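You operate a simulated robot arm through the tools that you are given. There is no shell and no other tool.

You run a simulated two-armed robot. Do the job below in one go: nothing can be reset, and whatever is moved stays where it is left.

JOB
Rub both wax drips off the marble; one lies under the white candlestick.
Fine: use the checked cloth; rest the candlestick on the cork mat, then put both back. Set down upright: white candlestick. What is to be rubbed or washed off counts as gone when no trace of it is left.

Only the result counts: the job must be done as asked and must still hold three seconds after the hand-in. Knocking over, shifting, dropping, spilling or breaking anything else fails it. Flat cloth is picked up by pressing the open fingertips on it (5 to 10 N) and closing them slowly along it; thin cloth reads only 2 to 8 mm in the jaws.

ROBOT AND FRAMES
Two 7-joint arms with fingered hands on one trunk that stands fixed in place. Base frame: the origin is at the foot of the trunk, x ahead of it, y to its left, z up. Units: m, degrees, N and s.
The left shoulder is at [0.099, 0.128, 1.086], the right one opposite. Each reaches about 1.156 m from its shoulder. Payload 5 kg a hand.
The tool frame of a hand sits at the grasp point between the pads (the TCP): z along the fingers, y along the line on which they close. The tips reach 0.037 m beyond it. The gripper opens to 0.124 m; its body begins 0.043 m behind the TCP. The gripper is a hand of 3 fingers: y runs from the thumb to the fingers, the wrist lies at [-0.021, -0.116, -0.203] in the tool frame, and closing takes about 1.5 s.
Orientation is that of the tool frame in the base frame, as a unit quaternion [w, x, y, z]. With the fingers straight down and the wrist toward the robot, the tool's x, y and z point along [0, 1, 0], [1, 0, 0] and [0, 0, -1] of the base frame.

CONTROLS
- The arms move only by the tool apply_moves. It takes "left_rows", "right_rows" or both (then of equal length, played together; a hand with none holds still); each is a list of rows, each a list of 2 entries, a list of its own where there are three numbers: the shift along the tool's x, y, z in m, then the turn, a rotation vector about the tool's x, y, z in degrees. In form: [[[dx, dy, dz], [ax, ay, az]], ...]. A call has 1 to 20 rows; each row is the pose to reach, as a shift and turn from the pose commanded when the call began, along the tool's axes at that moment. "left_hand" and "right_hand" are, for a hand that has rows, the closure, from 0 (fully open) to 1 (shut), set as the call begins (left out, the last holds). A row lasts 0.2 s, in which the tool goes at most 0.05 m and 8.6 degrees; a call with a longer step from one row to the next is refused whole, and so is a gripper value outside its range. A pose out of reach is approached as far as the arm can. The call stops where the force on the tool passes 40 N (or 10 N more than at its start, if that is more) or the arm is blocked; 0.2 s more then pass. Each finger travels about 0.045 m/s and halts on what it meets, pressing with about 29 N; the grip force reading is that of the motor and also rises with nothing between the fingers. The clock runs only during rows and for 0.2 s after the last one: add rows that repeat a pose to give the fingers time. It gives the time, the measured TCP pose, the force on the tool (base axes), the opening and the grip force at its end, in the units of the frame above (readings bear some noise), with the torque about the TCP (base axes, N m) and any sound that the robot's microphone picked up, and new pictures: "show" is both (left out), scene, wrist or none (wrist: the cameras of the hands that moved).
- Cameras (640 x 400 px; columns grow to the right, rows downward): "scene" is now at [0.2657, 0.0395, 1.2789]; the picture's right is [0.46, -0.89, 0.00], its down [-0.27, -0.14, -0.95] and it looks along [0.85, 0.44, -0.30] (base axes); focal length 302 px, centre (320, 200). "left" rides on the left gripper at [-0.072, -0.104, -0.154] in its tool frame; the picture's right is [-0.83, -0.26, 0.49], its down [0.51, -0.72, 0.47] and it looks along [0.23, 0.64, 0.73] (tool axes); focal length 243 px, centre (320, 200). "right" rides on the right gripper at [0.072, -0.104, -0.154] in its tool frame; the picture's right is [-0.83, 0.26, -0.49], its down [-0.51, -0.72, 0.47] and it looks along [-0.23, 0.64, 0.73] (tool axes); focal length 243 px, centre (320, 200). There is no depth. A picture from a camera that has moved, and an enlarged one, comes with that camera's place and axes in the base frame and with its lens. The place of the scene camera against the robot may be out by one fixed shift of up to 0.012 m in any direction.
- lift_body(by): moves the trunk up (or, below 0, down) by that many m; the arms and the scene camera ride with it, the base frame stays. It gives what a move gives, with no picture.
- finger_targets(index, middle, thumb_bend, thumb_turn, hand): sets how far each is bent, from 0 (flat) to 1 (curled in); at 0.3 the hand is open as for a grip, at 0.7 the pads meet at the TCP. One left out holds its place. A second passes; each finger stops where it meets its share of the squeeze, and holds until it gets a number again. A gripper value or a shape takes the hand back. It gives what a move gives, with no picture; readings hold the bend of each and the force on the fingers (four entries, about 0 where the hand has none), thumb and palm. thumb_turn goes from beside the hand (0) to across from the fingers (1), as for a grip.
- grasp_type(shape, hand): the hand has 3 fingers and takes this shape, open, in about a second: jaw (thumb against the fingers, like two jaws); tri (thumb and two fingers); tip (a fingertip pinch); poke (one finger out to press); point (the index stretched); flat (the hand flat); cup (the hand cupped); fist (a fist). The gripper value then closes the fingers along that shape, each until it touches; the sizes above hold for jaw. It gives what a move gives, with no picture.
- head_to(pan, tilt): turns the head with the scene camera to pan (to the left, within 80 degrees either way) and tilt (down, from -29 to 69), counted from straight ahead of the robot (the tilt from the chest, where the trunk bows). It gives what a move gives, and a new picture of the scene camera.
- enlarge(camera, box): a new picture of the part [left, top, right, bottom] of that camera's present view, enlarged. The clock stands still meanwhile.
- sign_off(): hands the job in; it is judged then, once.

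Places have to be worked out from the pictures, the camera data and where the tool is seen. Open the grippers and draw the arms clear of the work before you hand the job in, unless the task says otherwise.

The tools are called after "Call:" as name(argument=value, ...) on one line, values as JSON. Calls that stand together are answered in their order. apply_moves: Moves the arms, as the interface text tells. Its arguments: {"type":"object","properties":{"left_rows":{"type":"array","items":{"type":"array"}},"left_hand":{"type":"number"},"right_rows":{"type":"array","items":{"type":"array"}},"right_hand":{"type":"number"},"show":{"type":"string","enum":["both","scene","wrist","none"]}},"required":[]} The other tools are called the same way: lift_body (by) moves the trunk up or down; grasp_type (shape, hand) gives the hand a shape; finger_targets (index, middle, thumb_bend, thumb_turn, hand) moves the fingers one by one; head_to (pan, tilt) turns the head that bears the scene camera; enlarge (camera, box) takes an enlarged picture of a part of a camera's view; sign_off () hands the job in.

At the start:

```text
clock: 0.0
left_tcp_pos: [0.5308, 0.6427, 1.1608]
left_orientation: [0.0, 0.707, 0.707, 0.0]
left_ft_force: [-0.1, -0.2, 0.5]
left_moment: [0.02, -0.02, -0.02]
left_width: 0.124
left_grip_force: 0.1
left_shape: jaw
left_bend: [0.3, 0.3, 0.3, 0.98]
left_finger forces: [0.0, 0.0, 0.1, 0.0, 0.0, 0.1]
right_tcp_pos: [0.693, 0.0275, 1.2128]
right_orientation: [0.0, 0.707, 0.707, -0.001]
right_ft_force: [0.2, -0.1, 0.0]
right_moment: [-0.01, 0.03, -0.05]
right_width: 0.1234
right_grip_force: 0.0
right_shape: jaw
right_bend: [0.3, 0.3, 0.3, 0.98]
right_finger forces: [0.1, 0.0, 0.1, 0.1, 0.1, 0.0]
trunk travel left (down, up): [-0.275, 0.288]
head pan, tilt (commanded): [27.4, 17.7]
```

scene: 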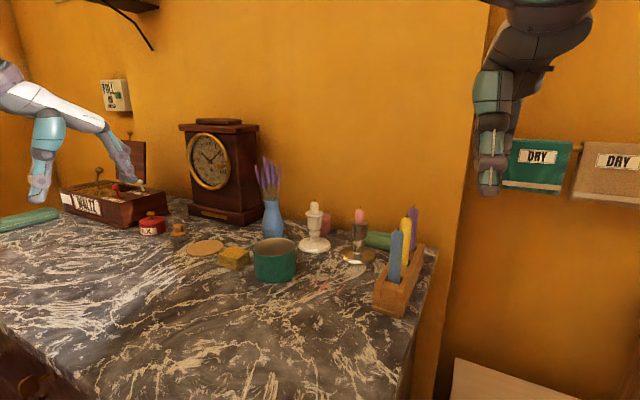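
right: 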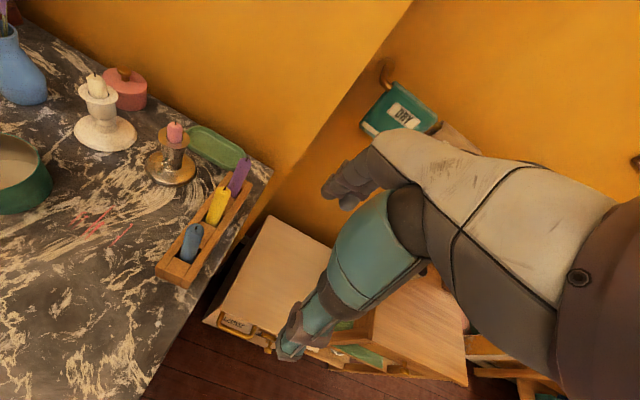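
left: 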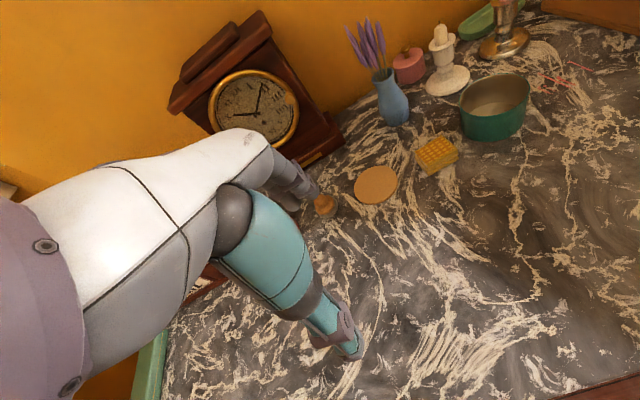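

The scene shows a marble counter with a clock, vase, white candlestick, brass candlestick, pot, yellow (waffle?) sponge, cork mat and red scratches near the pot. I take enlarged pictures to find the checked cloth and the drips.

Call:
enlarge(camera="scene", box=[180, 170, 440, 330])

Call:
enlarge(camera="right", box=[0, 60, 260, 260])

Call:
enlarge(camera="left", box=[320, 0, 640, 220])

Call:
enlarge(camera="scene", box=[0, 70, 260, 250])

```text
2.46 times, centred on (310, 250) of scene
camera zoom: at [0.2657, 0.0395, 1.2789], right [0.46, -0.89, 0.0], down [-0.27, -0.14, -0.95], along [0.85, 0.44, -0.3], focal length 744 px, centre (345, 77)
```

zoom: 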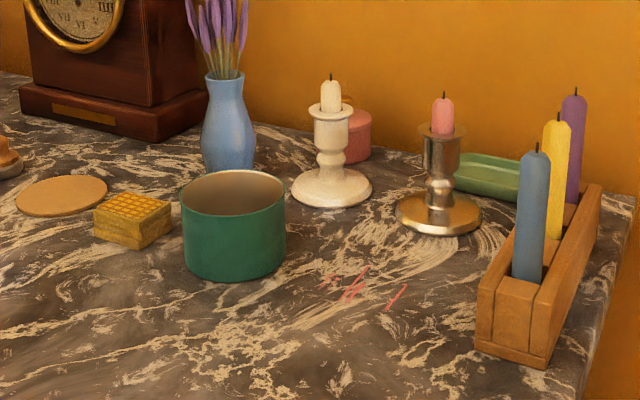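

```text
2.00 times, centred on (130, 160) of right
camera zoom: at [0.5893, 0.0992, 1.3654], right [0.26, -0.83, 0.49], down [-0.72, -0.51, -0.47], along [0.64, -0.23, -0.73], focal length 485 px, centre (700, 280)
```

zoom: 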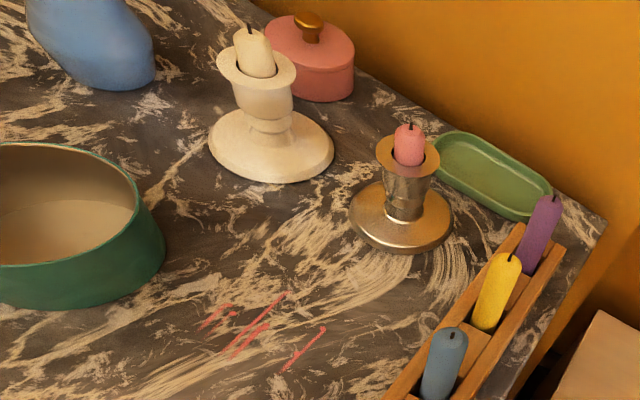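

```text
1.82 times, centred on (480, 110) of left
camera zoom: at [0.4266, 0.569, 1.3141], right [-0.26, -0.83, -0.49], down [-0.72, 0.51, -0.47], along [0.64, 0.23, -0.73], focal length 441 px, centre (29, 364)
```

zoom: 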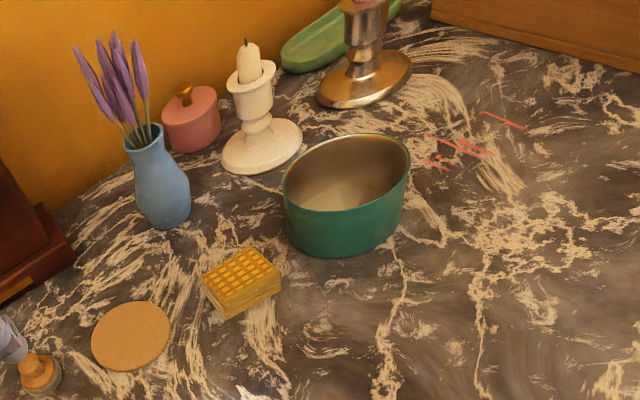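

```text
2.22 times, centred on (130, 160) of scene
camera zoom: at [0.2657, 0.0395, 1.2789], right [0.46, -0.89, 0.0], down [-0.27, -0.14, -0.95], along [0.85, 0.44, -0.3], focal length 672 px, centre (742, 289)
```

zoom: 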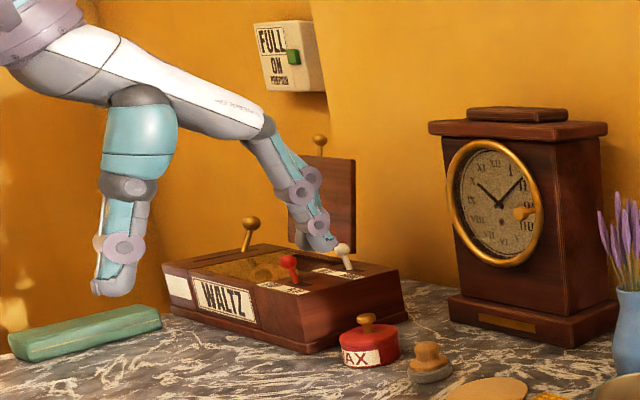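

The visible wax drip is the pink/red streaks in front of the brass candlestick; the yellow gridded block beside the cork mat may be the folded checked cloth. I look around with the head to make sure there is no other checked cloth.

Call:
head_to(pan=20, tilt=40)

Call:
head_to(pan=-25, tilt=35)

Call:
head_to(pan=65, tilt=25)

```text
clock: 0.9
left_tcp_pos: [0.5297, 0.6422, 1.16]
left_orientation: [0.0, 0.707, 0.708, 0.0]
left_ft_force: [0.4, 0.7, 0.3]
left_moment: [0.01, 0.01, -0.01]
left_width: 0.1237
left_grip_force: 0.1
left_shape: jaw
left_bend: [0.3, 0.3, 0.3, 0.98]
left_finger forces: [0.0, 0.1, 0.0, 0.1, 0.0, 0.1]
right_tcp_pos: [0.6923, 0.0267, 1.214]
right_orientation: [0.001, 0.707, 0.707, 0.001]
right_ft_force: [-0.5, 0.6, 0.8]
right_moment: [0.02, -0.03, -0.01]
right_width: 0.1239
right_grip_force: 0.0
right_shape: jaw
right_bend: [0.3, 0.3, 0.3, 0.98]
right_finger forces: [0.0, 0.0, 0.1, 0.0, 0.0, 0.1]
trunk travel left (down, up): [-0.275, 0.288]
head pan, tilt (commanded): [20.0, 40.0]
camera scene: at [0.2627, 0.0256, 1.2437], right [0.34, -0.94, 0.0], down [-0.6, -0.22, -0.77], along [0.72, 0.26, -0.64], focal length 302 px, centre (320, 200)
```

scene: 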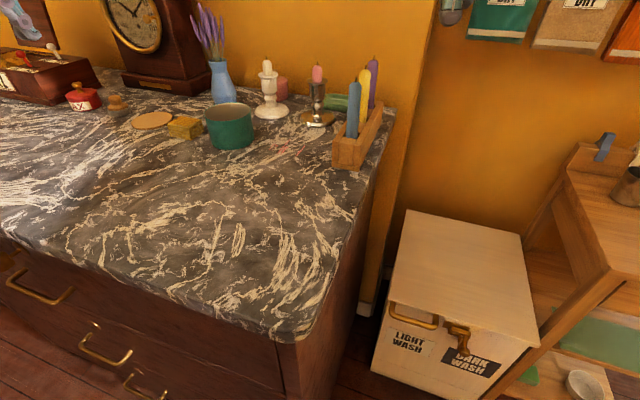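

```text
clock: 2.0
left_tcp_pos: [0.5311, 0.6413, 1.1604]
left_orientation: [0.0, 0.707, 0.707, 0.0]
left_ft_force: [0.0, -0.1, 0.0]
left_moment: [-0.02, 0.0, 0.02]
left_width: 0.1237
left_grip_force: 0.1
left_shape: jaw
left_bend: [0.3, 0.3, 0.3, 0.98]
left_finger forces: [0.1, 0.0, 0.0, 0.0, 0.0, 0.0]
right_tcp_pos: [0.6927, 0.0276, 1.2134]
right_orientation: [0.0, 0.708, 0.707, 0.0]
right_ft_force: [-0.4, -0.3, 0.1]
right_moment: [-0.03, -0.02, -0.01]
right_width: 0.1235
right_grip_force: 0.0
right_shape: jaw
right_bend: [0.3, 0.3, 0.3, 0.98]
right_finger forces: [0.0, 0.1, 0.0, 0.0, 0.0, 0.1]
trunk travel left (down, up): [-0.275, 0.288]
head pan, tilt (commanded): [-25.0, 35.0]
camera scene: at [0.2627, -0.0407, 1.2512], right [-0.42, -0.91, 0.0], down [-0.52, 0.24, -0.82], along [0.74, -0.35, -0.57], focal length 302 px, centre (320, 200)
```

scene: 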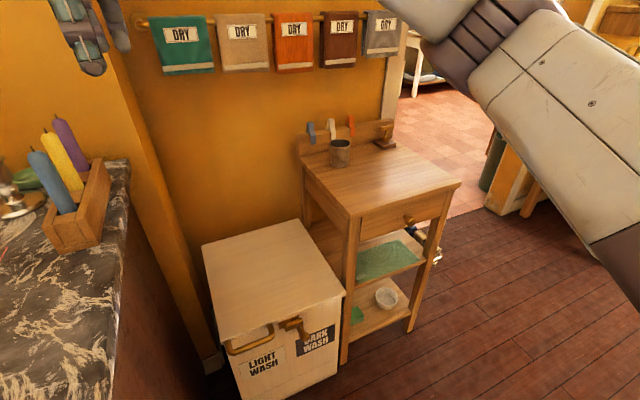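

```text
clock: 3.6
left_tcp_pos: [0.53, 0.642, 1.1602]
left_orientation: [0.0, 0.707, 0.707, 0.0]
left_ft_force: [-0.5, 0.8, 0.5]
left_moment: [-0.01, -0.03, -0.02]
left_width: 0.1237
left_grip_force: 0.1
left_shape: jaw
left_bend: [0.3, 0.3, 0.3, 0.98]
left_finger forces: [0.0, 0.1, 0.0, 0.0, 0.0, 0.0]
right_tcp_pos: [0.6936, 0.0265, 1.2133]
right_orientation: [0.001, 0.707, 0.707, 0.0]
right_ft_force: [0.4, -0.1, 1.1]
right_moment: [0.0, 0.02, 0.0]
right_width: 0.1236
right_grip_force: 0.0
right_shape: jaw
right_bend: [0.3, 0.3, 0.3, 0.98]
right_finger forces: [0.0, 0.0, 0.0, 0.0, 0.1, 0.1]
trunk travel left (down, up): [-0.275, 0.288]
head pan, tilt (commanded): [65.0, 25.0]
camera scene: at [0.2218, 0.08, 1.267], right [0.91, -0.42, 0.0], down [-0.18, -0.38, -0.91], along [0.38, 0.82, -0.42], focal length 302 px, centre (320, 200)
```

scene: 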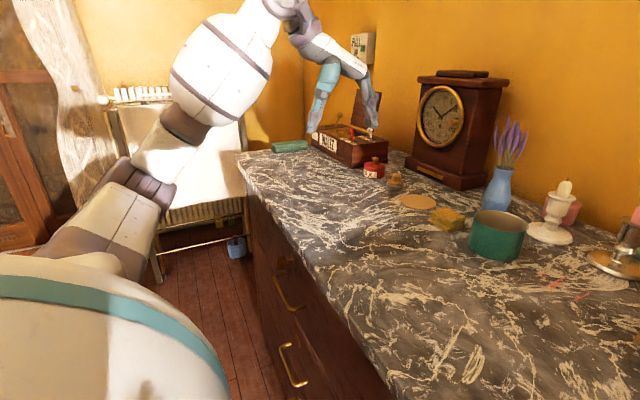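

The counter top triangulates to about z = 0.954, the white candlestick to about (0.825, 0.353), the cork mat to (0.702, 0.572) and the checked folded cloth to (0.682, 0.462). I take closer pictures to sharpen these.

Call:
enlarge(camera="left", box=[380, 0, 540, 100])

Call:
enlarge(camera="right", box=[50, 50, 210, 150])

Call:
enlarge(camera="left", box=[340, 110, 500, 210])

Call:
head_to(pan=28, tilt=28)

Call:
enlarge(camera="scene", box=[200, 110, 420, 250])

```text
4.00 times, centred on (460, 50) of left
camera zoom: at [0.4266, 0.5691, 1.3141], right [-0.26, -0.83, -0.49], down [-0.72, 0.51, -0.47], along [0.64, 0.23, -0.73], focal length 970 px, centre (-240, 800)
```

zoom: 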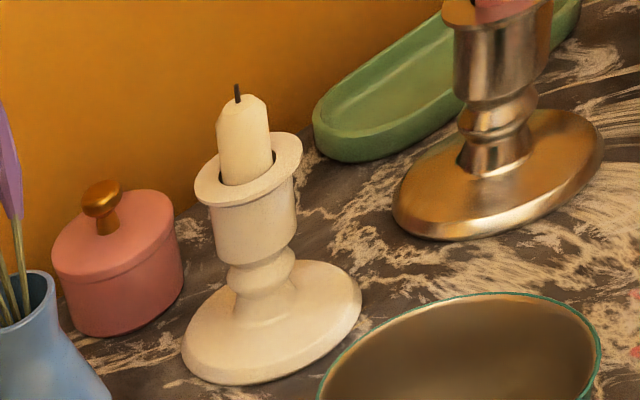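

```text
4.00 times, centred on (130, 100) of right
camera zoom: at [0.5893, 0.0992, 1.3654], right [0.26, -0.83, 0.49], down [-0.72, -0.51, -0.47], along [0.64, -0.23, -0.73], focal length 970 px, centre (1080, 600)
```

zoom: 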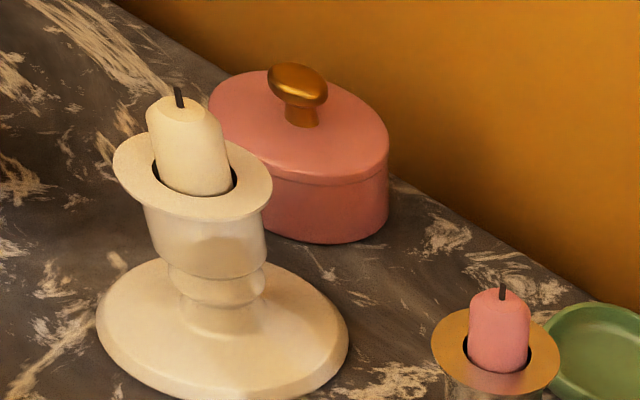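

```text
4.00 times, centred on (420, 160) of left
camera zoom: at [0.4266, 0.5691, 1.3141], right [-0.26, -0.83, -0.49], down [-0.72, 0.51, -0.47], along [0.64, 0.23, -0.73], focal length 970 px, centre (-80, 360)
```

zoom: 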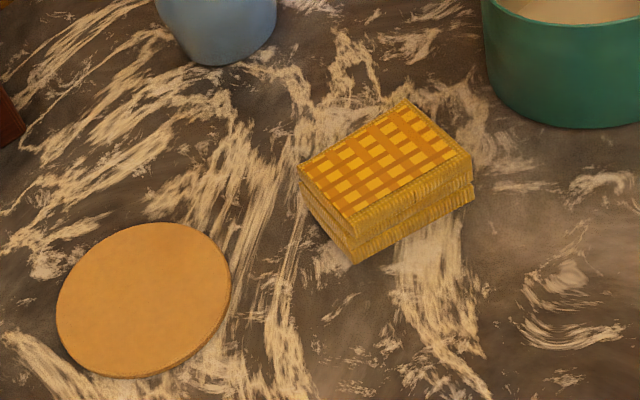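

```text
clock: 4.7
left_tcp_pos: [0.5297, 0.6416, 1.1597]
left_orientation: [0.0, 0.707, 0.707, 0.0]
left_ft_force: [0.4, -0.2, -0.5]
left_moment: [0.01, 0.01, 0.0]
left_width: 0.1235
left_grip_force: 0.0
left_shape: jaw
left_bend: [0.3, 0.3, 0.3, 0.98]
left_finger forces: [0.1, 0.0, 0.0, 0.0, 0.0, 0.0]
right_tcp_pos: [0.6942, 0.0271, 1.2142]
right_orientation: [0.001, 0.707, 0.707, 0.001]
right_ft_force: [0.7, 0.6, -0.5]
right_moment: [0.0, 0.01, 0.02]
right_width: 0.1237
right_grip_force: 0.1
right_shape: jaw
right_bend: [0.3, 0.3, 0.3, 0.98]
right_finger forces: [0.0, 0.0, 0.0, 0.1, 0.0, 0.0]
trunk travel left (down, up): [-0.275, 0.288]
head pan, tilt (commanded): [28.0, 28.0]
camera scene: at [0.2633, 0.0394, 1.2622], right [0.47, -0.88, 0.0], down [-0.41, -0.22, -0.88], along [0.78, 0.42, -0.47], focal length 302 px, centre (320, 200)
```

scene: 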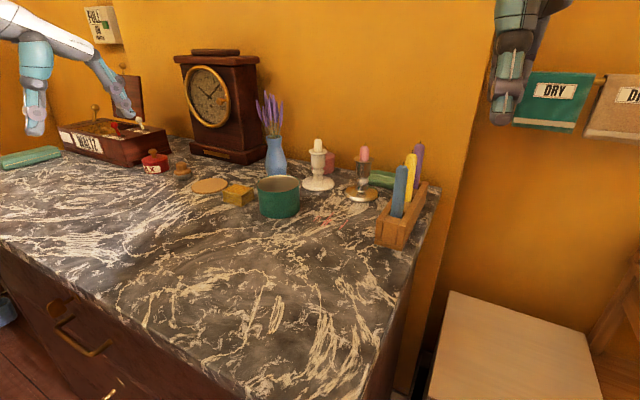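

```text
2.86 times, centred on (310, 180) of scene
camera zoom: at [0.2633, 0.0394, 1.2622], right [0.47, -0.88, 0.0], down [-0.41, -0.22, -0.88], along [0.78, 0.42, -0.47], focal length 864 px, centre (349, 257)
```

zoom: 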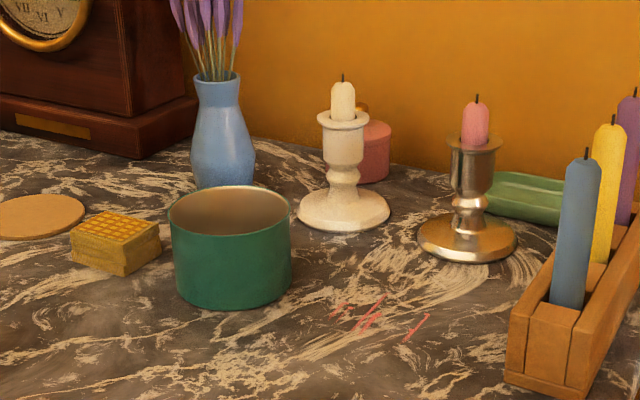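

The candlestick axis sits at about (0.830, 0.3535) with its flange at z ≈ 1.036 and wick top ≈ 1.072; the pink pot, vase and brass stick are close around it. I bring the left hand over behind the green pot, turned 30° so the fingers will pass between the pink pot and the brass stick.

Call:
apply_moves(left_rows=[[[-0.033, 0.019, -0.003], [0, 0, 3.75]], [[-0.066, 0.038, -0.006], [0, 0, 7.5]], [[-0.098, 0.056, -0.01], [0, 0, 11.25]], [[-0.131, 0.075, -0.013], [0, 0, 15]], [[-0.164, 0.094, -0.016], [0, 0, 18.75]], [[-0.197, 0.113, -0.019], [0, 0, 22.5]], [[-0.23, 0.131, -0.02], [0, 0, 26.25]], [[-0.262, 0.15, -0.02], [0, 0, 30]], [[-0.272, 0.185, -0.02], [0, 0, 30]], [[-0.282, 0.22, -0.02], [0, 0, 30]], [[-0.282, 0.22, -0.02], [0, 0, 30]]], left_hand=0.3, show="both")

```text
clock: 7.1
left_tcp_pos: [0.7489, 0.3612, 1.1826]
left_orientation: [0.001, 0.866, 0.5, -0.001]
left_ft_force: [0.2, -0.1, -0.4]
left_moment: [0.0, -0.02, 0.01]
left_width: 0.0874
left_grip_force: 0.0
left_shape: jaw
left_bend: [0.27, 0.37, 0.58, 0.99]
left_finger forces: [0.0, 0.1, 0.1, 0.0, 0.1, 0.1]
right_tcp_pos: [0.6917, 0.027, 1.2139]
right_orientation: [0.001, 0.707, 0.707, 0.002]
right_ft_force: [0.0, -0.8, 0.5]
right_moment: [-0.02, 0.01, 0.01]
right_width: 0.1237
right_grip_force: 0.0
right_shape: jaw
right_bend: [0.3, 0.3, 0.3, 0.98]
right_finger forces: [0.0, 0.1, 0.0, 0.1, 0.1, 0.0]
trunk travel left (down, up): [-0.275, 0.288]
head pan, tilt (commanded): [28.0, 28.0]
camera scene: at [0.2623, 0.0397, 1.2625], right [0.47, -0.88, 0.0], down [-0.41, -0.22, -0.88], along [0.78, 0.41, -0.47], focal length 302 px, centre (320, 200)
camera left: at [0.6229, 0.3495, 1.3355], right [-0.64, -0.59, -0.49], down [-0.37, 0.8, -0.47], along [0.67, -0.12, -0.73], focal length 243 px, centre (320, 200)
```

scene: 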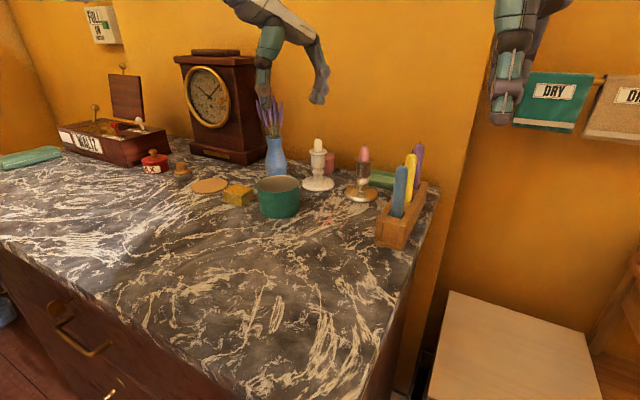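
left: 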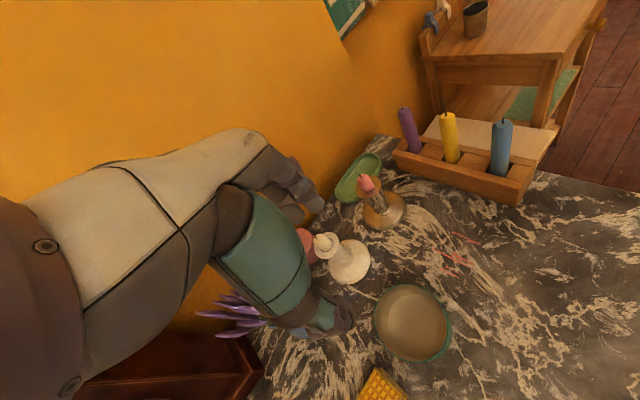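

At 0.3 closure the opening is 0.087 m, enough for the 0.052 m flange. The new left view puts the base at about (0.831, 0.356); I move above it and start down to z ≈ 1.10.

Call:
apply_moves(left_rows=[[[0.017, 0.037, 0.0], [0, 0, 0]], [[0.034, 0.074, 0.0], [0, 0, 0]], [[0.034, 0.074, 0.03], [0, 0, 0]], [[0.034, 0.074, 0.06], [0, 0, 0]], [[0.034, 0.074, 0.08], [0, 0, 0]], [[0.034, 0.074, 0.08], [0, 0, 0]]], show="both")

Call:
enlarge(camera="scene", box=[240, 90, 420, 210])

Call:
enlarge(camera="right", box=[0, 0, 220, 150])

Call:
enlarge(camera="left", box=[220, 130, 440, 350])

```text
clock: 8.5
left_tcp_pos: [0.8291, 0.3535, 1.1006]
left_orientation: [0.0, 0.866, 0.5, 0.0]
left_ft_force: [0.2, -1.0, -0.6]
left_moment: [-0.01, 0.04, 0.01]
left_width: 0.0871
left_grip_force: 0.0
left_shape: jaw
left_bend: [0.27, 0.37, 0.58, 0.99]
left_finger forces: [0.1, 0.0, 0.0, 0.0, 0.0, 0.0]
right_tcp_pos: [0.6925, 0.027, 1.2138]
right_orientation: [0.0, 0.707, 0.707, 0.0]
right_ft_force: [0.6, -0.9, -0.7]
right_moment: [0.02, -0.01, 0.0]
right_width: 0.1237
right_grip_force: 0.1
right_shape: jaw
right_bend: [0.3, 0.3, 0.3, 0.98]
right_finger forces: [0.0, 0.0, 0.1, 0.0, 0.0, 0.0]
trunk travel left (down, up): [-0.275, 0.288]
head pan, tilt (commanded): [28.0, 28.0]
camera scene: at [0.263, 0.0392, 1.2623], right [0.47, -0.88, 0.0], down [-0.41, -0.22, -0.88], along [0.78, 0.41, -0.47], focal length 302 px, centre (320, 200)
camera left: at [0.7035, 0.342, 1.2543], right [-0.64, -0.59, -0.49], down [-0.37, 0.8, -0.47], along [0.67, -0.12, -0.73], focal length 243 px, centre (320, 200)
```

scene: 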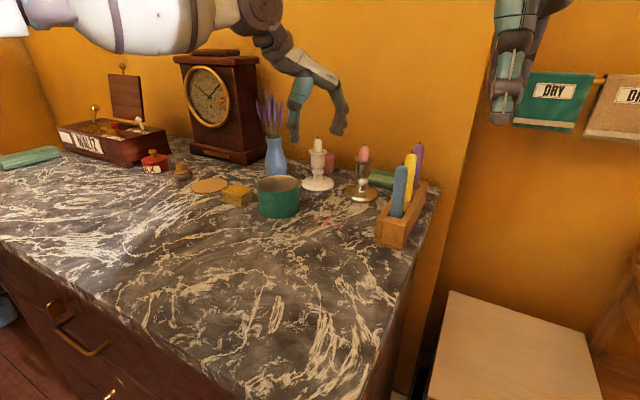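
left: 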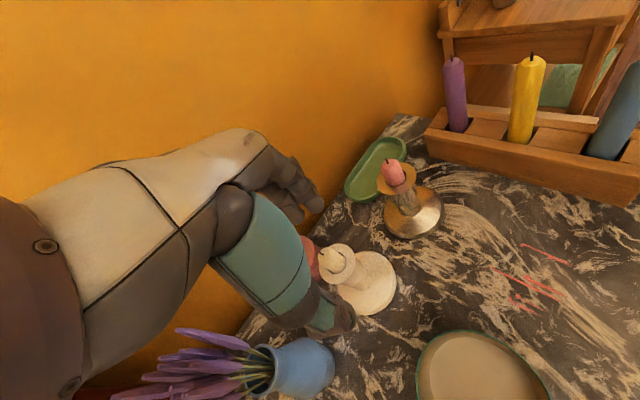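

```text
3.33 times, centred on (330, 150) of scene
camera zoom: at [0.263, 0.0392, 1.2623], right [0.47, -0.88, 0.0], down [-0.41, -0.22, -0.88], along [0.78, 0.41, -0.47], focal length 1008 px, centre (287, 367)
```

zoom: 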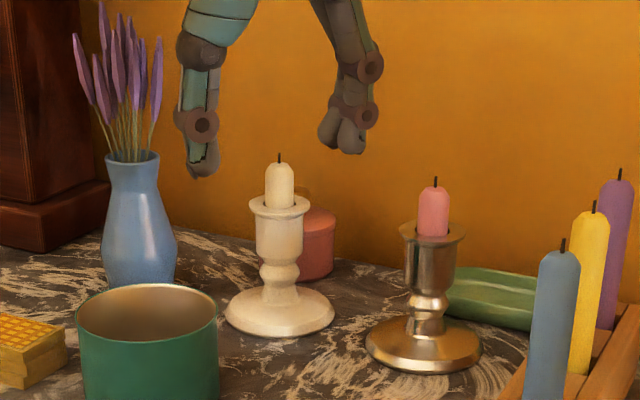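

```text
2.67 times, centred on (110, 75) of right
camera zoom: at [0.5889, 0.099, 1.3656], right [0.26, -0.83, 0.49], down [-0.72, -0.51, -0.47], along [0.64, -0.23, -0.73], focal length 647 px, centre (880, 533)
```

zoom: 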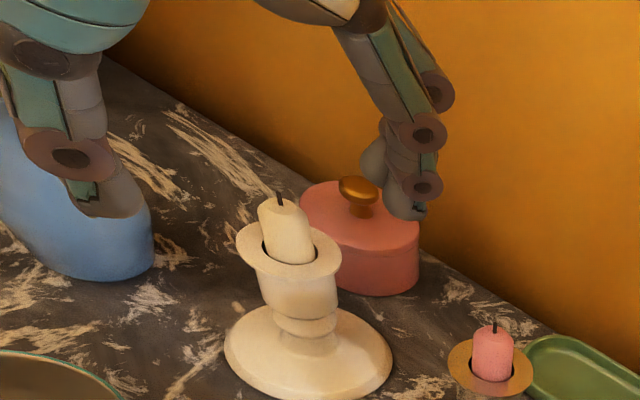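

```text
1.82 times, centred on (330, 240) of left
camera zoom: at [0.7035, 0.342, 1.2543], right [-0.64, -0.59, -0.49], down [-0.37, 0.8, -0.47], along [0.67, -0.12, -0.73], focal length 441 px, centre (302, 127)
```

zoom: 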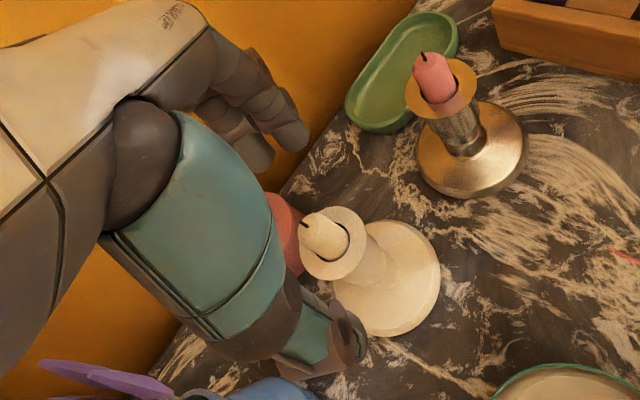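

The thumb and finger tips straddle the candle evenly in both views. I turn 10° more to keep further from the pink pot, narrow the hand a little, and descend to z ≈ 1.04 around the flange.

Call:
apply_moves(left_rows=[[[0.001, 0.0, 0.0], [0, 0, 5]], [[0.001, 0.0, 0.0], [0, 0, 10]], [[0.001, 0.0, 0.0], [0, 0, 10]], [[0.001, 0.0, 0.02], [0, 0, 10]], [[0.001, 0.0, 0.04], [0, 0, 10]], [[0.001, 0.0, 0.06], [0, 0, 10]], [[0.001, 0.0, 0.06], [0, 0, 10]]], left_hand=0.38, show="both")

Call:
enlarge(camera="scene", box=[240, 90, 420, 210])

Call:
enlarge(camera="right", box=[0, 0, 220, 150])

Call:
enlarge(camera="left", box=[220, 130, 440, 350])

```text
clock: 10.1
left_tcp_pos: [0.8314, 0.3522, 1.0399]
left_orientation: [0.001, 0.906, 0.423, -0.001]
left_ft_force: [-0.1, 0.1, 1.3]
left_moment: [0.02, -0.01, 0.0]
left_width: 0.0774
left_grip_force: 0.2
left_shape: jaw
left_bend: [0.73, 0.4, 0.63, 1.0]
left_finger forces: [0.0, 0.1, 0.0, 0.0, 0.1, 0.0]
right_tcp_pos: [0.6931, 0.0262, 1.2148]
right_orientation: [0.0, 0.707, 0.707, -0.001]
right_ft_force: [0.2, 0.2, 0.1]
right_moment: [0.0, -0.02, -0.01]
right_width: 0.1236
right_grip_force: 0.0
right_shape: jaw
right_bend: [0.3, 0.3, 0.3, 0.98]
right_finger forces: [0.1, 0.1, 0.0, 0.1, 0.0, 0.1]
trunk travel left (down, up): [-0.275, 0.288]
head pan, tilt (commanded): [28.0, 28.0]
camera scene: at [0.2632, 0.0391, 1.2622], right [0.47, -0.88, 0.0], down [-0.41, -0.22, -0.88], along [0.78, 0.41, -0.47], focal length 302 px, centre (320, 200)
camera left: at [0.7049, 0.3644, 1.1933], right [-0.73, -0.47, -0.49], down [-0.23, 0.85, -0.47], along [0.64, -0.23, -0.73], focal length 243 px, centre (320, 200)
```

scene: 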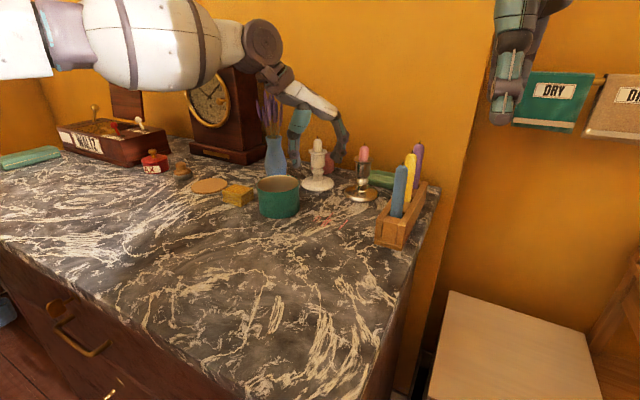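
left: 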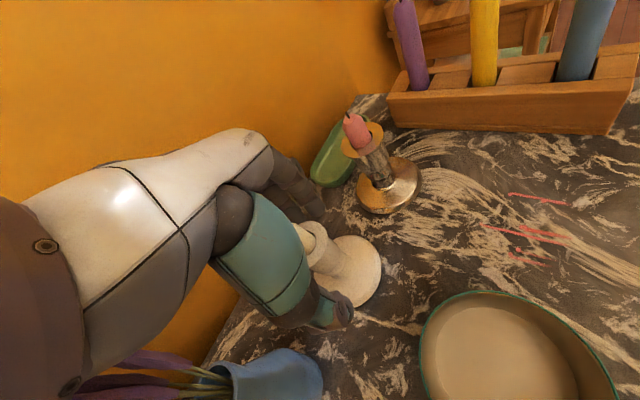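

```text
3.33 times, centred on (330, 150) of scene
camera zoom: at [0.2632, 0.0391, 1.2622], right [0.47, -0.88, 0.0], down [-0.41, -0.22, -0.88], along [0.78, 0.41, -0.47], focal length 1008 px, centre (287, 367)
```

zoom: 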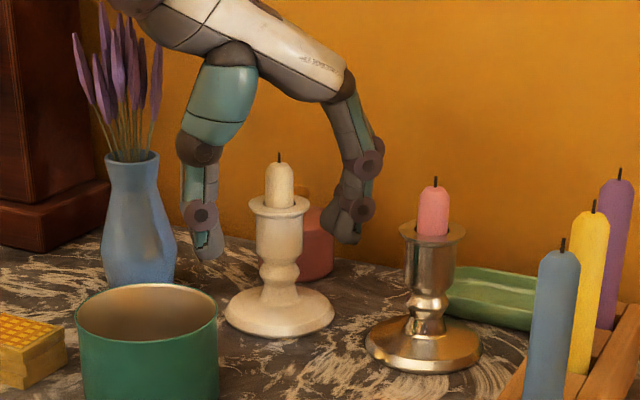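

```text
2.67 times, centred on (110, 75) of right
camera zoom: at [0.5892, 0.099, 1.3654], right [0.26, -0.83, 0.49], down [-0.72, -0.51, -0.47], along [0.64, -0.23, -0.73], focal length 647 px, centre (880, 533)
```

zoom: 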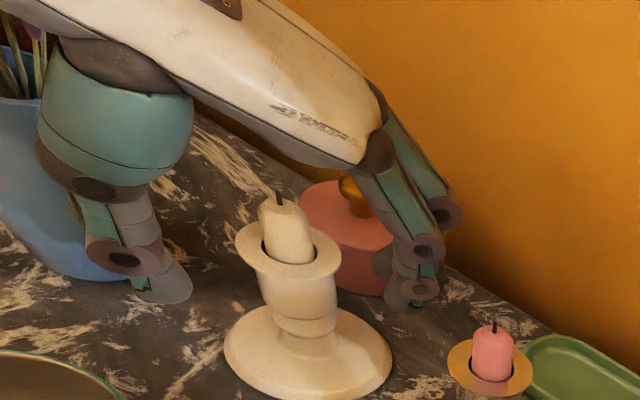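

```text
1.82 times, centred on (330, 240) of left
camera zoom: at [0.7049, 0.3644, 1.1933], right [-0.73, -0.47, -0.49], down [-0.23, 0.85, -0.47], along [0.64, -0.23, -0.73], focal length 441 px, centre (302, 127)
```

zoom: 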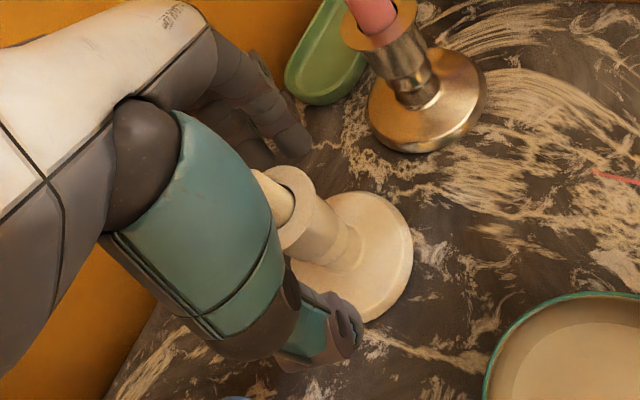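

Palm clearance over the wick looks good (about 5 cm in the scene view) and the flange is centred between the pads. I lower 6 mm more and close gently toward the flange.

Call:
apply_moves(left_rows=[[[0.0, 0.0, 0.003], [0, 0, 0]], [[0.0, 0.0, 0.006], [0, 0, 0]], [[0.0, 0.0, 0.006], [0, 0, 0]], [[0.0, 0.0, 0.006], [0, 0, 0]], [[0.0, 0.0, 0.006], [0, 0, 0]]], left_hand=0.52, show="both")

Call:
enlarge(camera="scene", box=[270, 100, 390, 200])

Call:
enlarge(camera="right", box=[0, 0, 220, 150])

```text
clock: 11.3
left_tcp_pos: [0.8305, 0.3535, 1.0337]
left_orientation: [0.0, 0.907, 0.422, 0.0]
left_ft_force: [0.3, 0.1, 0.1]
left_moment: [-0.02, 0.01, 0.0]
left_width: 0.0598
left_grip_force: 0.1
left_shape: jaw
left_bend: [0.74, 0.46, 0.7, 1.0]
left_finger forces: [0.1, 0.0, 0.0, 0.0, 0.0, 0.0]
right_tcp_pos: [0.6934, 0.025, 1.2141]
right_orientation: [-0.001, 0.707, 0.707, 0.0]
right_ft_force: [0.2, 0.0, 0.1]
right_moment: [0.01, 0.01, 0.01]
right_width: 0.1238
right_grip_force: 0.2
right_shape: jaw
right_bend: [0.3, 0.3, 0.3, 0.98]
right_finger forces: [0.0, 0.1, 0.0, 0.1, 0.0, 0.0]
trunk travel left (down, up): [-0.275, 0.288]
head pan, tilt (commanded): [28.0, 28.0]
camera scene: at [0.2633, 0.0393, 1.2622], right [0.47, -0.88, 0.0], down [-0.41, -0.22, -0.88], along [0.78, 0.41, -0.47], focal length 302 px, centre (320, 200)
camera left: at [0.7053, 0.3645, 1.1876], right [-0.73, -0.47, -0.49], down [-0.23, 0.85, -0.47], along [0.64, -0.23, -0.73], focal length 243 px, centre (320, 200)
```

scene: 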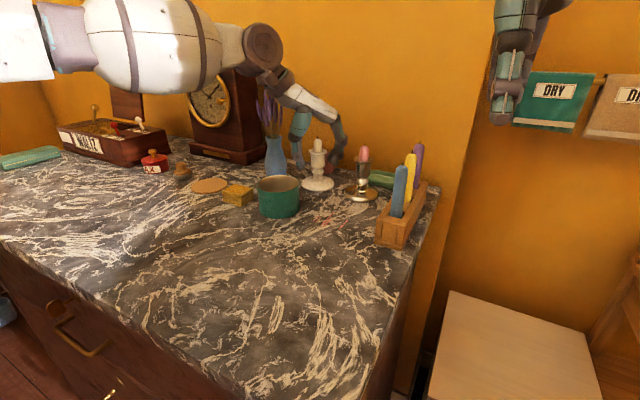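
left: 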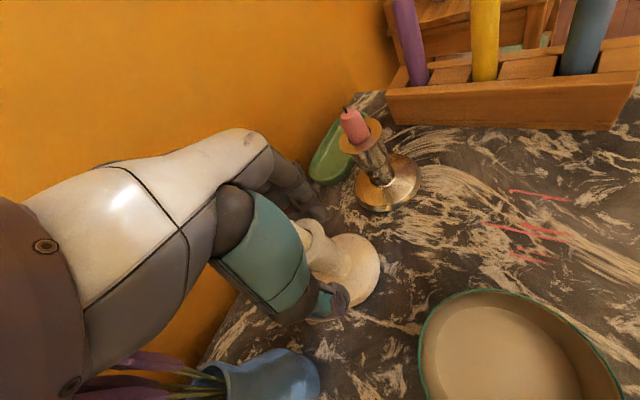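

```text
4.00 times, centred on (330, 150) of scene
camera zoom: at [0.2633, 0.0393, 1.2622], right [0.47, -0.88, 0.0], down [-0.41, -0.22, -0.88], along [0.78, 0.41, -0.47], focal length 1210 px, centre (280, 400)
```

zoom: 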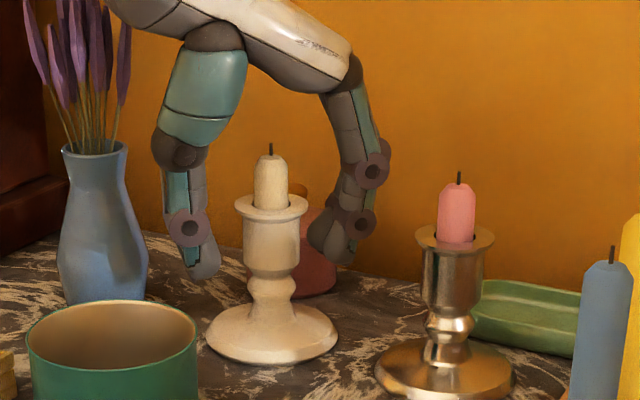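

```text
2.67 times, centred on (110, 75) of right
camera zoom: at [0.5893, 0.0992, 1.3654], right [0.26, -0.83, 0.49], down [-0.72, -0.51, -0.47], along [0.64, -0.23, -0.73], focal length 647 px, centre (880, 533)
```

zoom: 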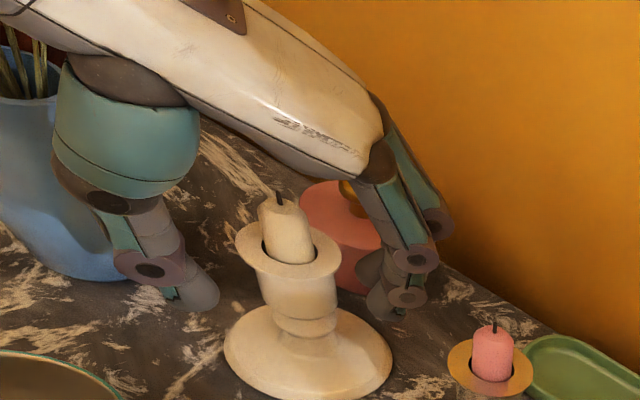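

No contact yet at 0.060 m; thumb and fingers are about evenly spaced from the candlestick cup. I close further until the grip forces rise.

Call:
apply_moves(left_rows=[[[0.0, 0.0, 0.0], [0, 0, 0]], [[0.0, 0.0, 0.0], [0, 0, 0]], [[0.0, 0.0, 0.0], [0, 0, 0]], [[0.0, 0.0, 0.0], [0, 0, 0]]], left_hand=0.66, show="scene")

Call:
enlarge(camera="scene", box=[270, 100, 390, 200])

Call:
enlarge(camera="right", box=[0, 0, 220, 150])

```text
clock: 12.3
left_tcp_pos: [0.8312, 0.3537, 1.0349]
left_orientation: [0.001, 0.906, 0.422, 0.0]
left_ft_force: [0.2, 0.0, 0.6]
left_moment: [-0.01, 0.0, 0.01]
left_width: 0.0426
left_grip_force: 0.0
left_shape: jaw
left_bend: [0.74, 0.52, 0.73, 1.0]
left_finger forces: [0.0, 0.0, 0.1, 0.0, 0.0, 0.0]
right_tcp_pos: [0.6933, 0.0257, 1.2126]
right_orientation: [0.0, 0.707, 0.707, 0.0]
right_ft_force: [0.2, 0.0, -0.4]
right_moment: [-0.02, 0.02, 0.0]
right_width: 0.1233
right_grip_force: 0.1
right_shape: jaw
right_bend: [0.3, 0.3, 0.3, 0.98]
right_finger forces: [0.1, 0.0, 0.1, 0.1, 0.1, 0.0]
trunk travel left (down, up): [-0.275, 0.288]
head pan, tilt (commanded): [28.0, 28.0]
camera scene: at [0.2634, 0.0393, 1.2622], right [0.47, -0.88, 0.0], down [-0.41, -0.22, -0.88], along [0.78, 0.41, -0.47], focal length 302 px, centre (320, 200)
```

scene: 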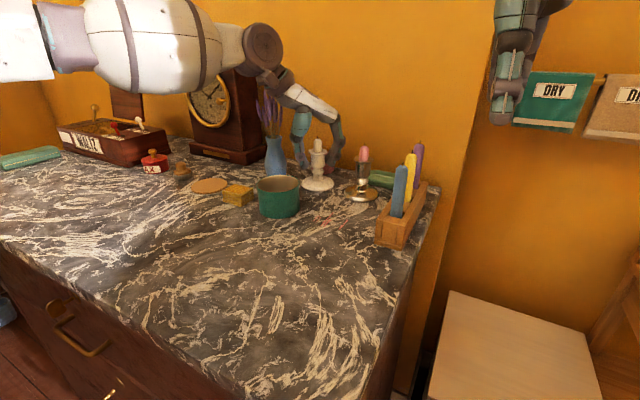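

```text
4.00 times, centred on (330, 150) of scene
camera zoom: at [0.2634, 0.0393, 1.2622], right [0.47, -0.88, 0.0], down [-0.41, -0.22, -0.88], along [0.78, 0.41, -0.47], focal length 1210 px, centre (280, 400)
```

zoom: 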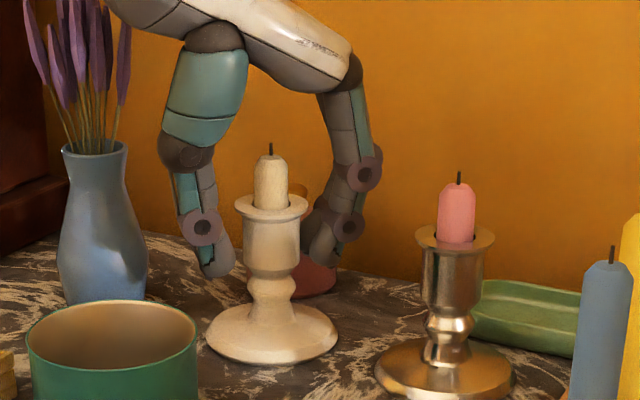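

```text
2.67 times, centred on (110, 75) of right
camera zoom: at [0.5893, 0.0992, 1.3654], right [0.26, -0.83, 0.49], down [-0.72, -0.51, -0.47], along [0.64, -0.23, -0.73], focal length 647 px, centre (880, 533)
```

zoom: 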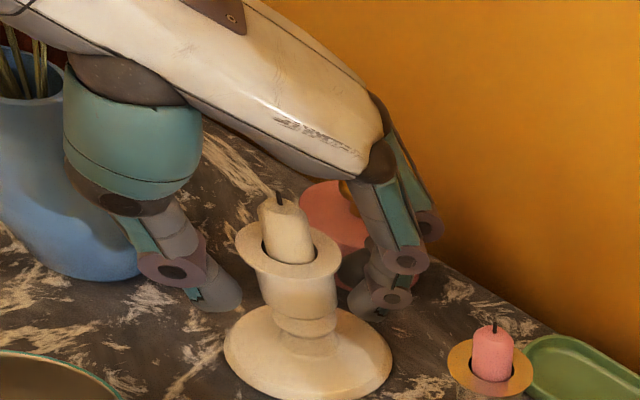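

The opening reads 0.043 m without contact, so tips are closing beneath the flange. I check alignment in the left wrist view before squeezing.

Call:
enlarge(camera="left", box=[260, 180, 400, 330])

Call:
enlarge(camera="right", box=[40, 50, 160, 140])

```text
2.67 times, centred on (330, 255) of left
camera zoom: at [0.7054, 0.3644, 1.1876], right [-0.73, -0.47, -0.49], down [-0.23, 0.85, -0.47], along [0.64, -0.23, -0.73], focal length 647 px, centre (293, 53)
```

zoom: 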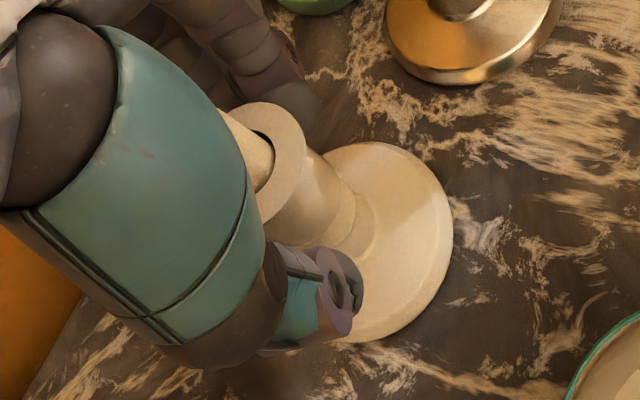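

```text
4.44 times, centred on (100, 95) of right
camera zoom: at [0.5893, 0.0992, 1.3654], right [0.26, -0.83, 0.49], down [-0.72, -0.51, -0.47], along [0.64, -0.23, -0.73], focal length 1078 px, centre (1298, 667)
```

zoom: 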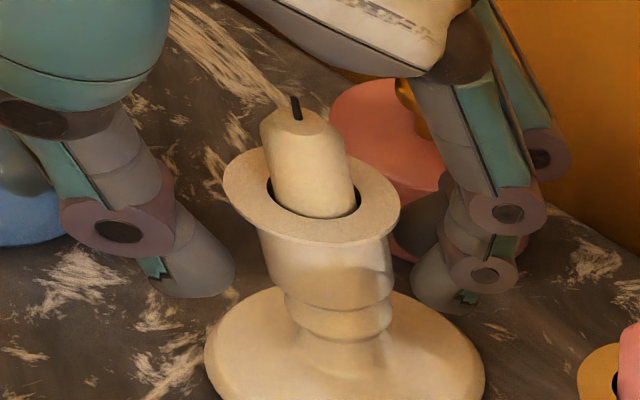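

TCP projects right onto the flange centre, so alignment is good. I close fully and let the grip settle.

Call:
apply_moves(left_rows=[[[0.0, 0.0, 0.0], [0, 0, 0]], [[0.0, 0.0, 0.0], [0, 0, 0]], [[0.0, 0.0, 0.0], [0, 0, 0]], [[0.0, 0.0, 0.0], [0, 0, 0]], [[0.0, 0.0, 0.0], [0, 0, 0]], [[0.0, 0.0, 0.0], [0, 0, 0]]], left_hand=1.0, show="scene")

Call:
enlarge(camera="scene", box=[270, 100, 390, 200])

Call:
enlarge(camera="right", box=[40, 50, 160, 140])

```text
clock: 13.7
left_tcp_pos: [0.8313, 0.3535, 1.0341]
left_orientation: [0.0, 0.906, 0.422, 0.0]
left_ft_force: [0.6, 0.2, 0.5]
left_moment: [0.0, -0.05, 0.01]
left_width: 0.0247
left_grip_force: 29.1
left_shape: jaw
left_bend: [0.73, 0.59, 0.74, 1.0]
left_finger forces: [15.4, 8.2, 0.0, 0.1, 24.0, 0.1]
right_tcp_pos: [0.693, 0.0276, 1.213]
right_orientation: [0.0, 0.707, 0.707, 0.0]
right_ft_force: [0.1, -0.5, -1.1]
right_moment: [0.02, 0.01, -0.01]
right_width: 0.1236
right_grip_force: 0.0
right_shape: jaw
right_bend: [0.3, 0.3, 0.3, 0.98]
right_finger forces: [0.1, 0.1, 0.0, 0.0, 0.0, 0.0]
trunk travel left (down, up): [-0.275, 0.288]
head pan, tilt (commanded): [28.0, 28.0]
camera scene: at [0.2638, 0.0395, 1.2621], right [0.47, -0.88, 0.0], down [-0.41, -0.22, -0.88], along [0.78, 0.41, -0.47], focal length 302 px, centre (320, 200)
```

scene: 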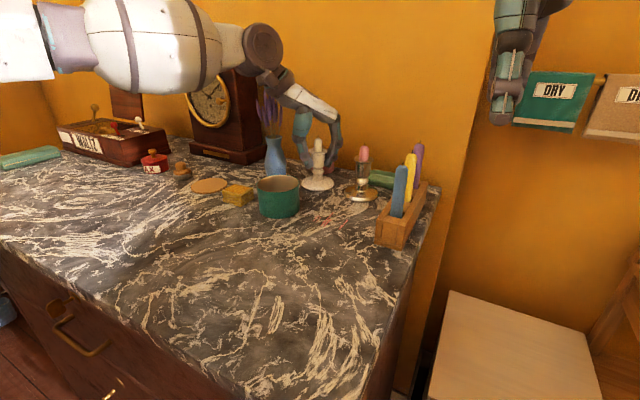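

```text
4.00 times, centred on (330, 150) of scene
camera zoom: at [0.2638, 0.0395, 1.2621], right [0.47, -0.88, 0.0], down [-0.41, -0.22, -0.88], along [0.78, 0.41, -0.47], focal length 1210 px, centre (280, 400)
```

zoom: 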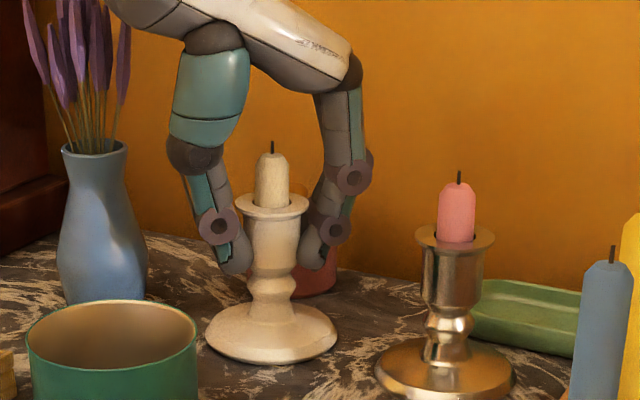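

```text
4.44 times, centred on (100, 95) of right
camera zoom: at [0.5898, 0.0994, 1.3651], right [0.26, -0.83, 0.49], down [-0.72, -0.51, -0.47], along [0.64, -0.23, -0.73], focal length 1078 px, centre (1298, 667)
```

zoom: 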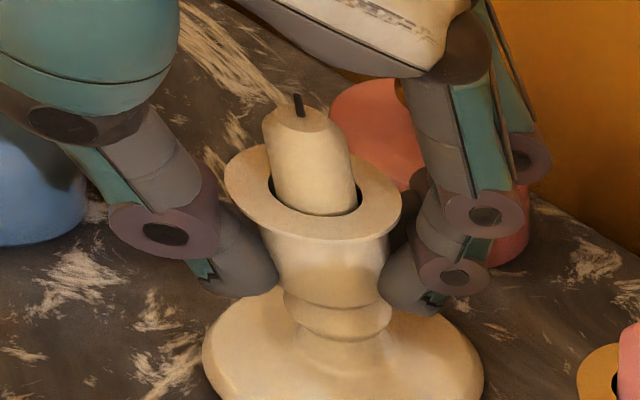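

The candlestick is gripped (index 15 N, middle 8 N, thumb 24 N). I lift it straight up by 1 cm first, then to 13 cm, and check it hangs steady.

Call:
apply_moves(left_rows=[[[0.0, 0.0, -0.01], [0, 0, 0]], [[0.0, 0.0, -0.02], [0, 0, 0]], [[0.0, 0.0, -0.05], [0, 0, 0]], [[0.0, 0.0, -0.09], [0, 0, 0]], [[0.0, 0.0, -0.13], [0, 0, 0]], [[0.0, 0.0, -0.13], [0, 0, 0]]], show="both")

Call:
enlarge(camera="scene", box=[240, 60, 420, 230])

Call:
enlarge(camera="right", box=[0, 0, 240, 200])

```text
clock: 15.1
left_tcp_pos: [0.8311, 0.3551, 1.165]
left_orientation: [0.0, 0.906, 0.423, 0.0]
left_ft_force: [0.8, 0.7, -4.8]
left_moment: [-0.01, 0.03, -0.01]
left_width: 0.0246
left_grip_force: 29.2
left_shape: jaw
left_bend: [0.73, 0.59, 0.75, 1.0]
left_finger forces: [15.9, 8.8, 0.1, 0.0, 24.4, 0.0]
right_tcp_pos: [0.6939, 0.028, 1.2134]
right_orientation: [0.0, 0.707, 0.707, 0.0]
right_ft_force: [-0.8, 0.1, -0.3]
right_moment: [-0.02, -0.01, 0.0]
right_width: 0.1235
right_grip_force: 0.1
right_shape: jaw
right_bend: [0.3, 0.3, 0.3, 0.98]
right_finger forces: [0.0, 0.0, 0.0, 0.1, 0.0, 0.0]
trunk travel left (down, up): [-0.275, 0.288]
head pan, tilt (commanded): [28.0, 28.0]
camera scene: at [0.2644, 0.0399, 1.2619], right [0.47, -0.88, 0.0], down [-0.42, -0.22, -0.88], along [0.78, 0.41, -0.47], focal length 302 px, centre (320, 200)
camera left: at [0.7051, 0.3657, 1.3184], right [-0.73, -0.47, -0.49], down [-0.23, 0.85, -0.47], along [0.64, -0.23, -0.73], focal length 243 px, centre (320, 200)
```

scene: 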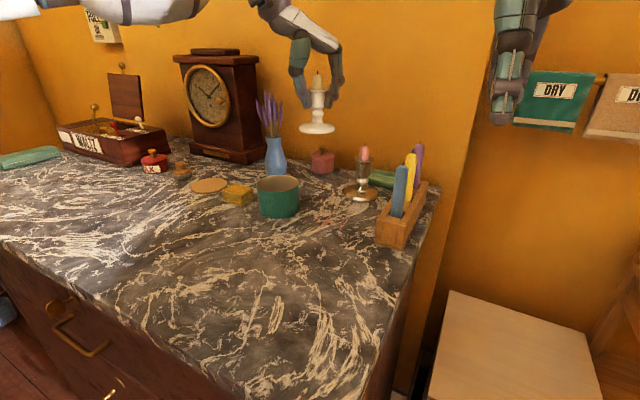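
left: 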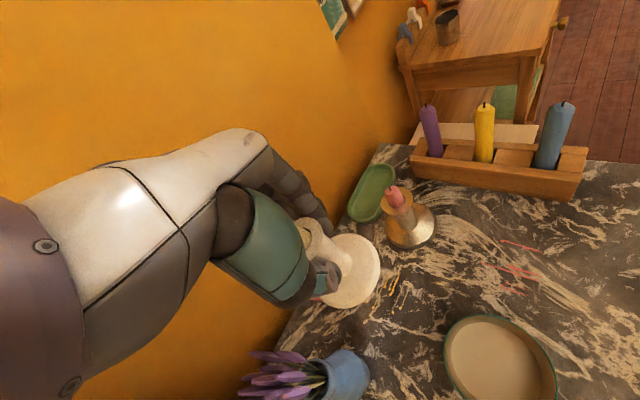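

```text
2.35 times, centred on (330, 145) of scene
camera zoom: at [0.2644, 0.0399, 1.2619], right [0.47, -0.88, 0.0], down [-0.42, -0.22, -0.88], along [0.78, 0.41, -0.47], focal length 712 px, centre (296, 329)
```

zoom: 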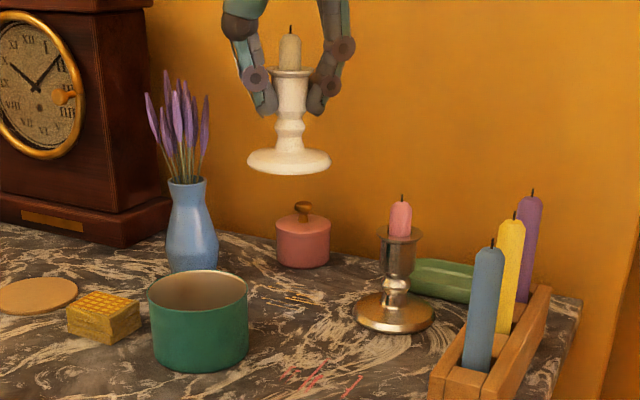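

```text
2.00 times, centred on (120, 100) of right
camera zoom: at [0.5905, 0.0999, 1.3647], right [0.26, -0.83, 0.49], down [-0.72, -0.51, -0.47], along [0.64, -0.23, -0.73], focal length 485 px, centre (720, 400)
```

zoom: 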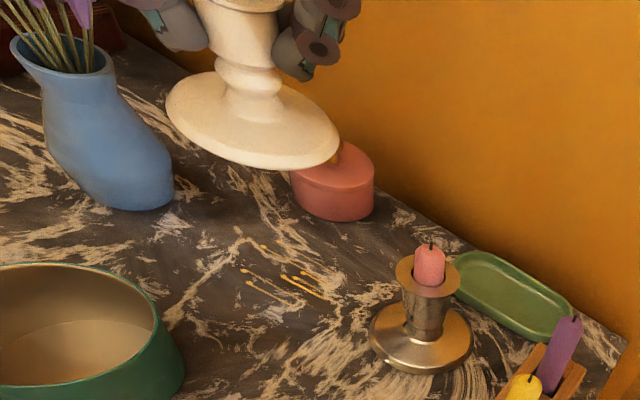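

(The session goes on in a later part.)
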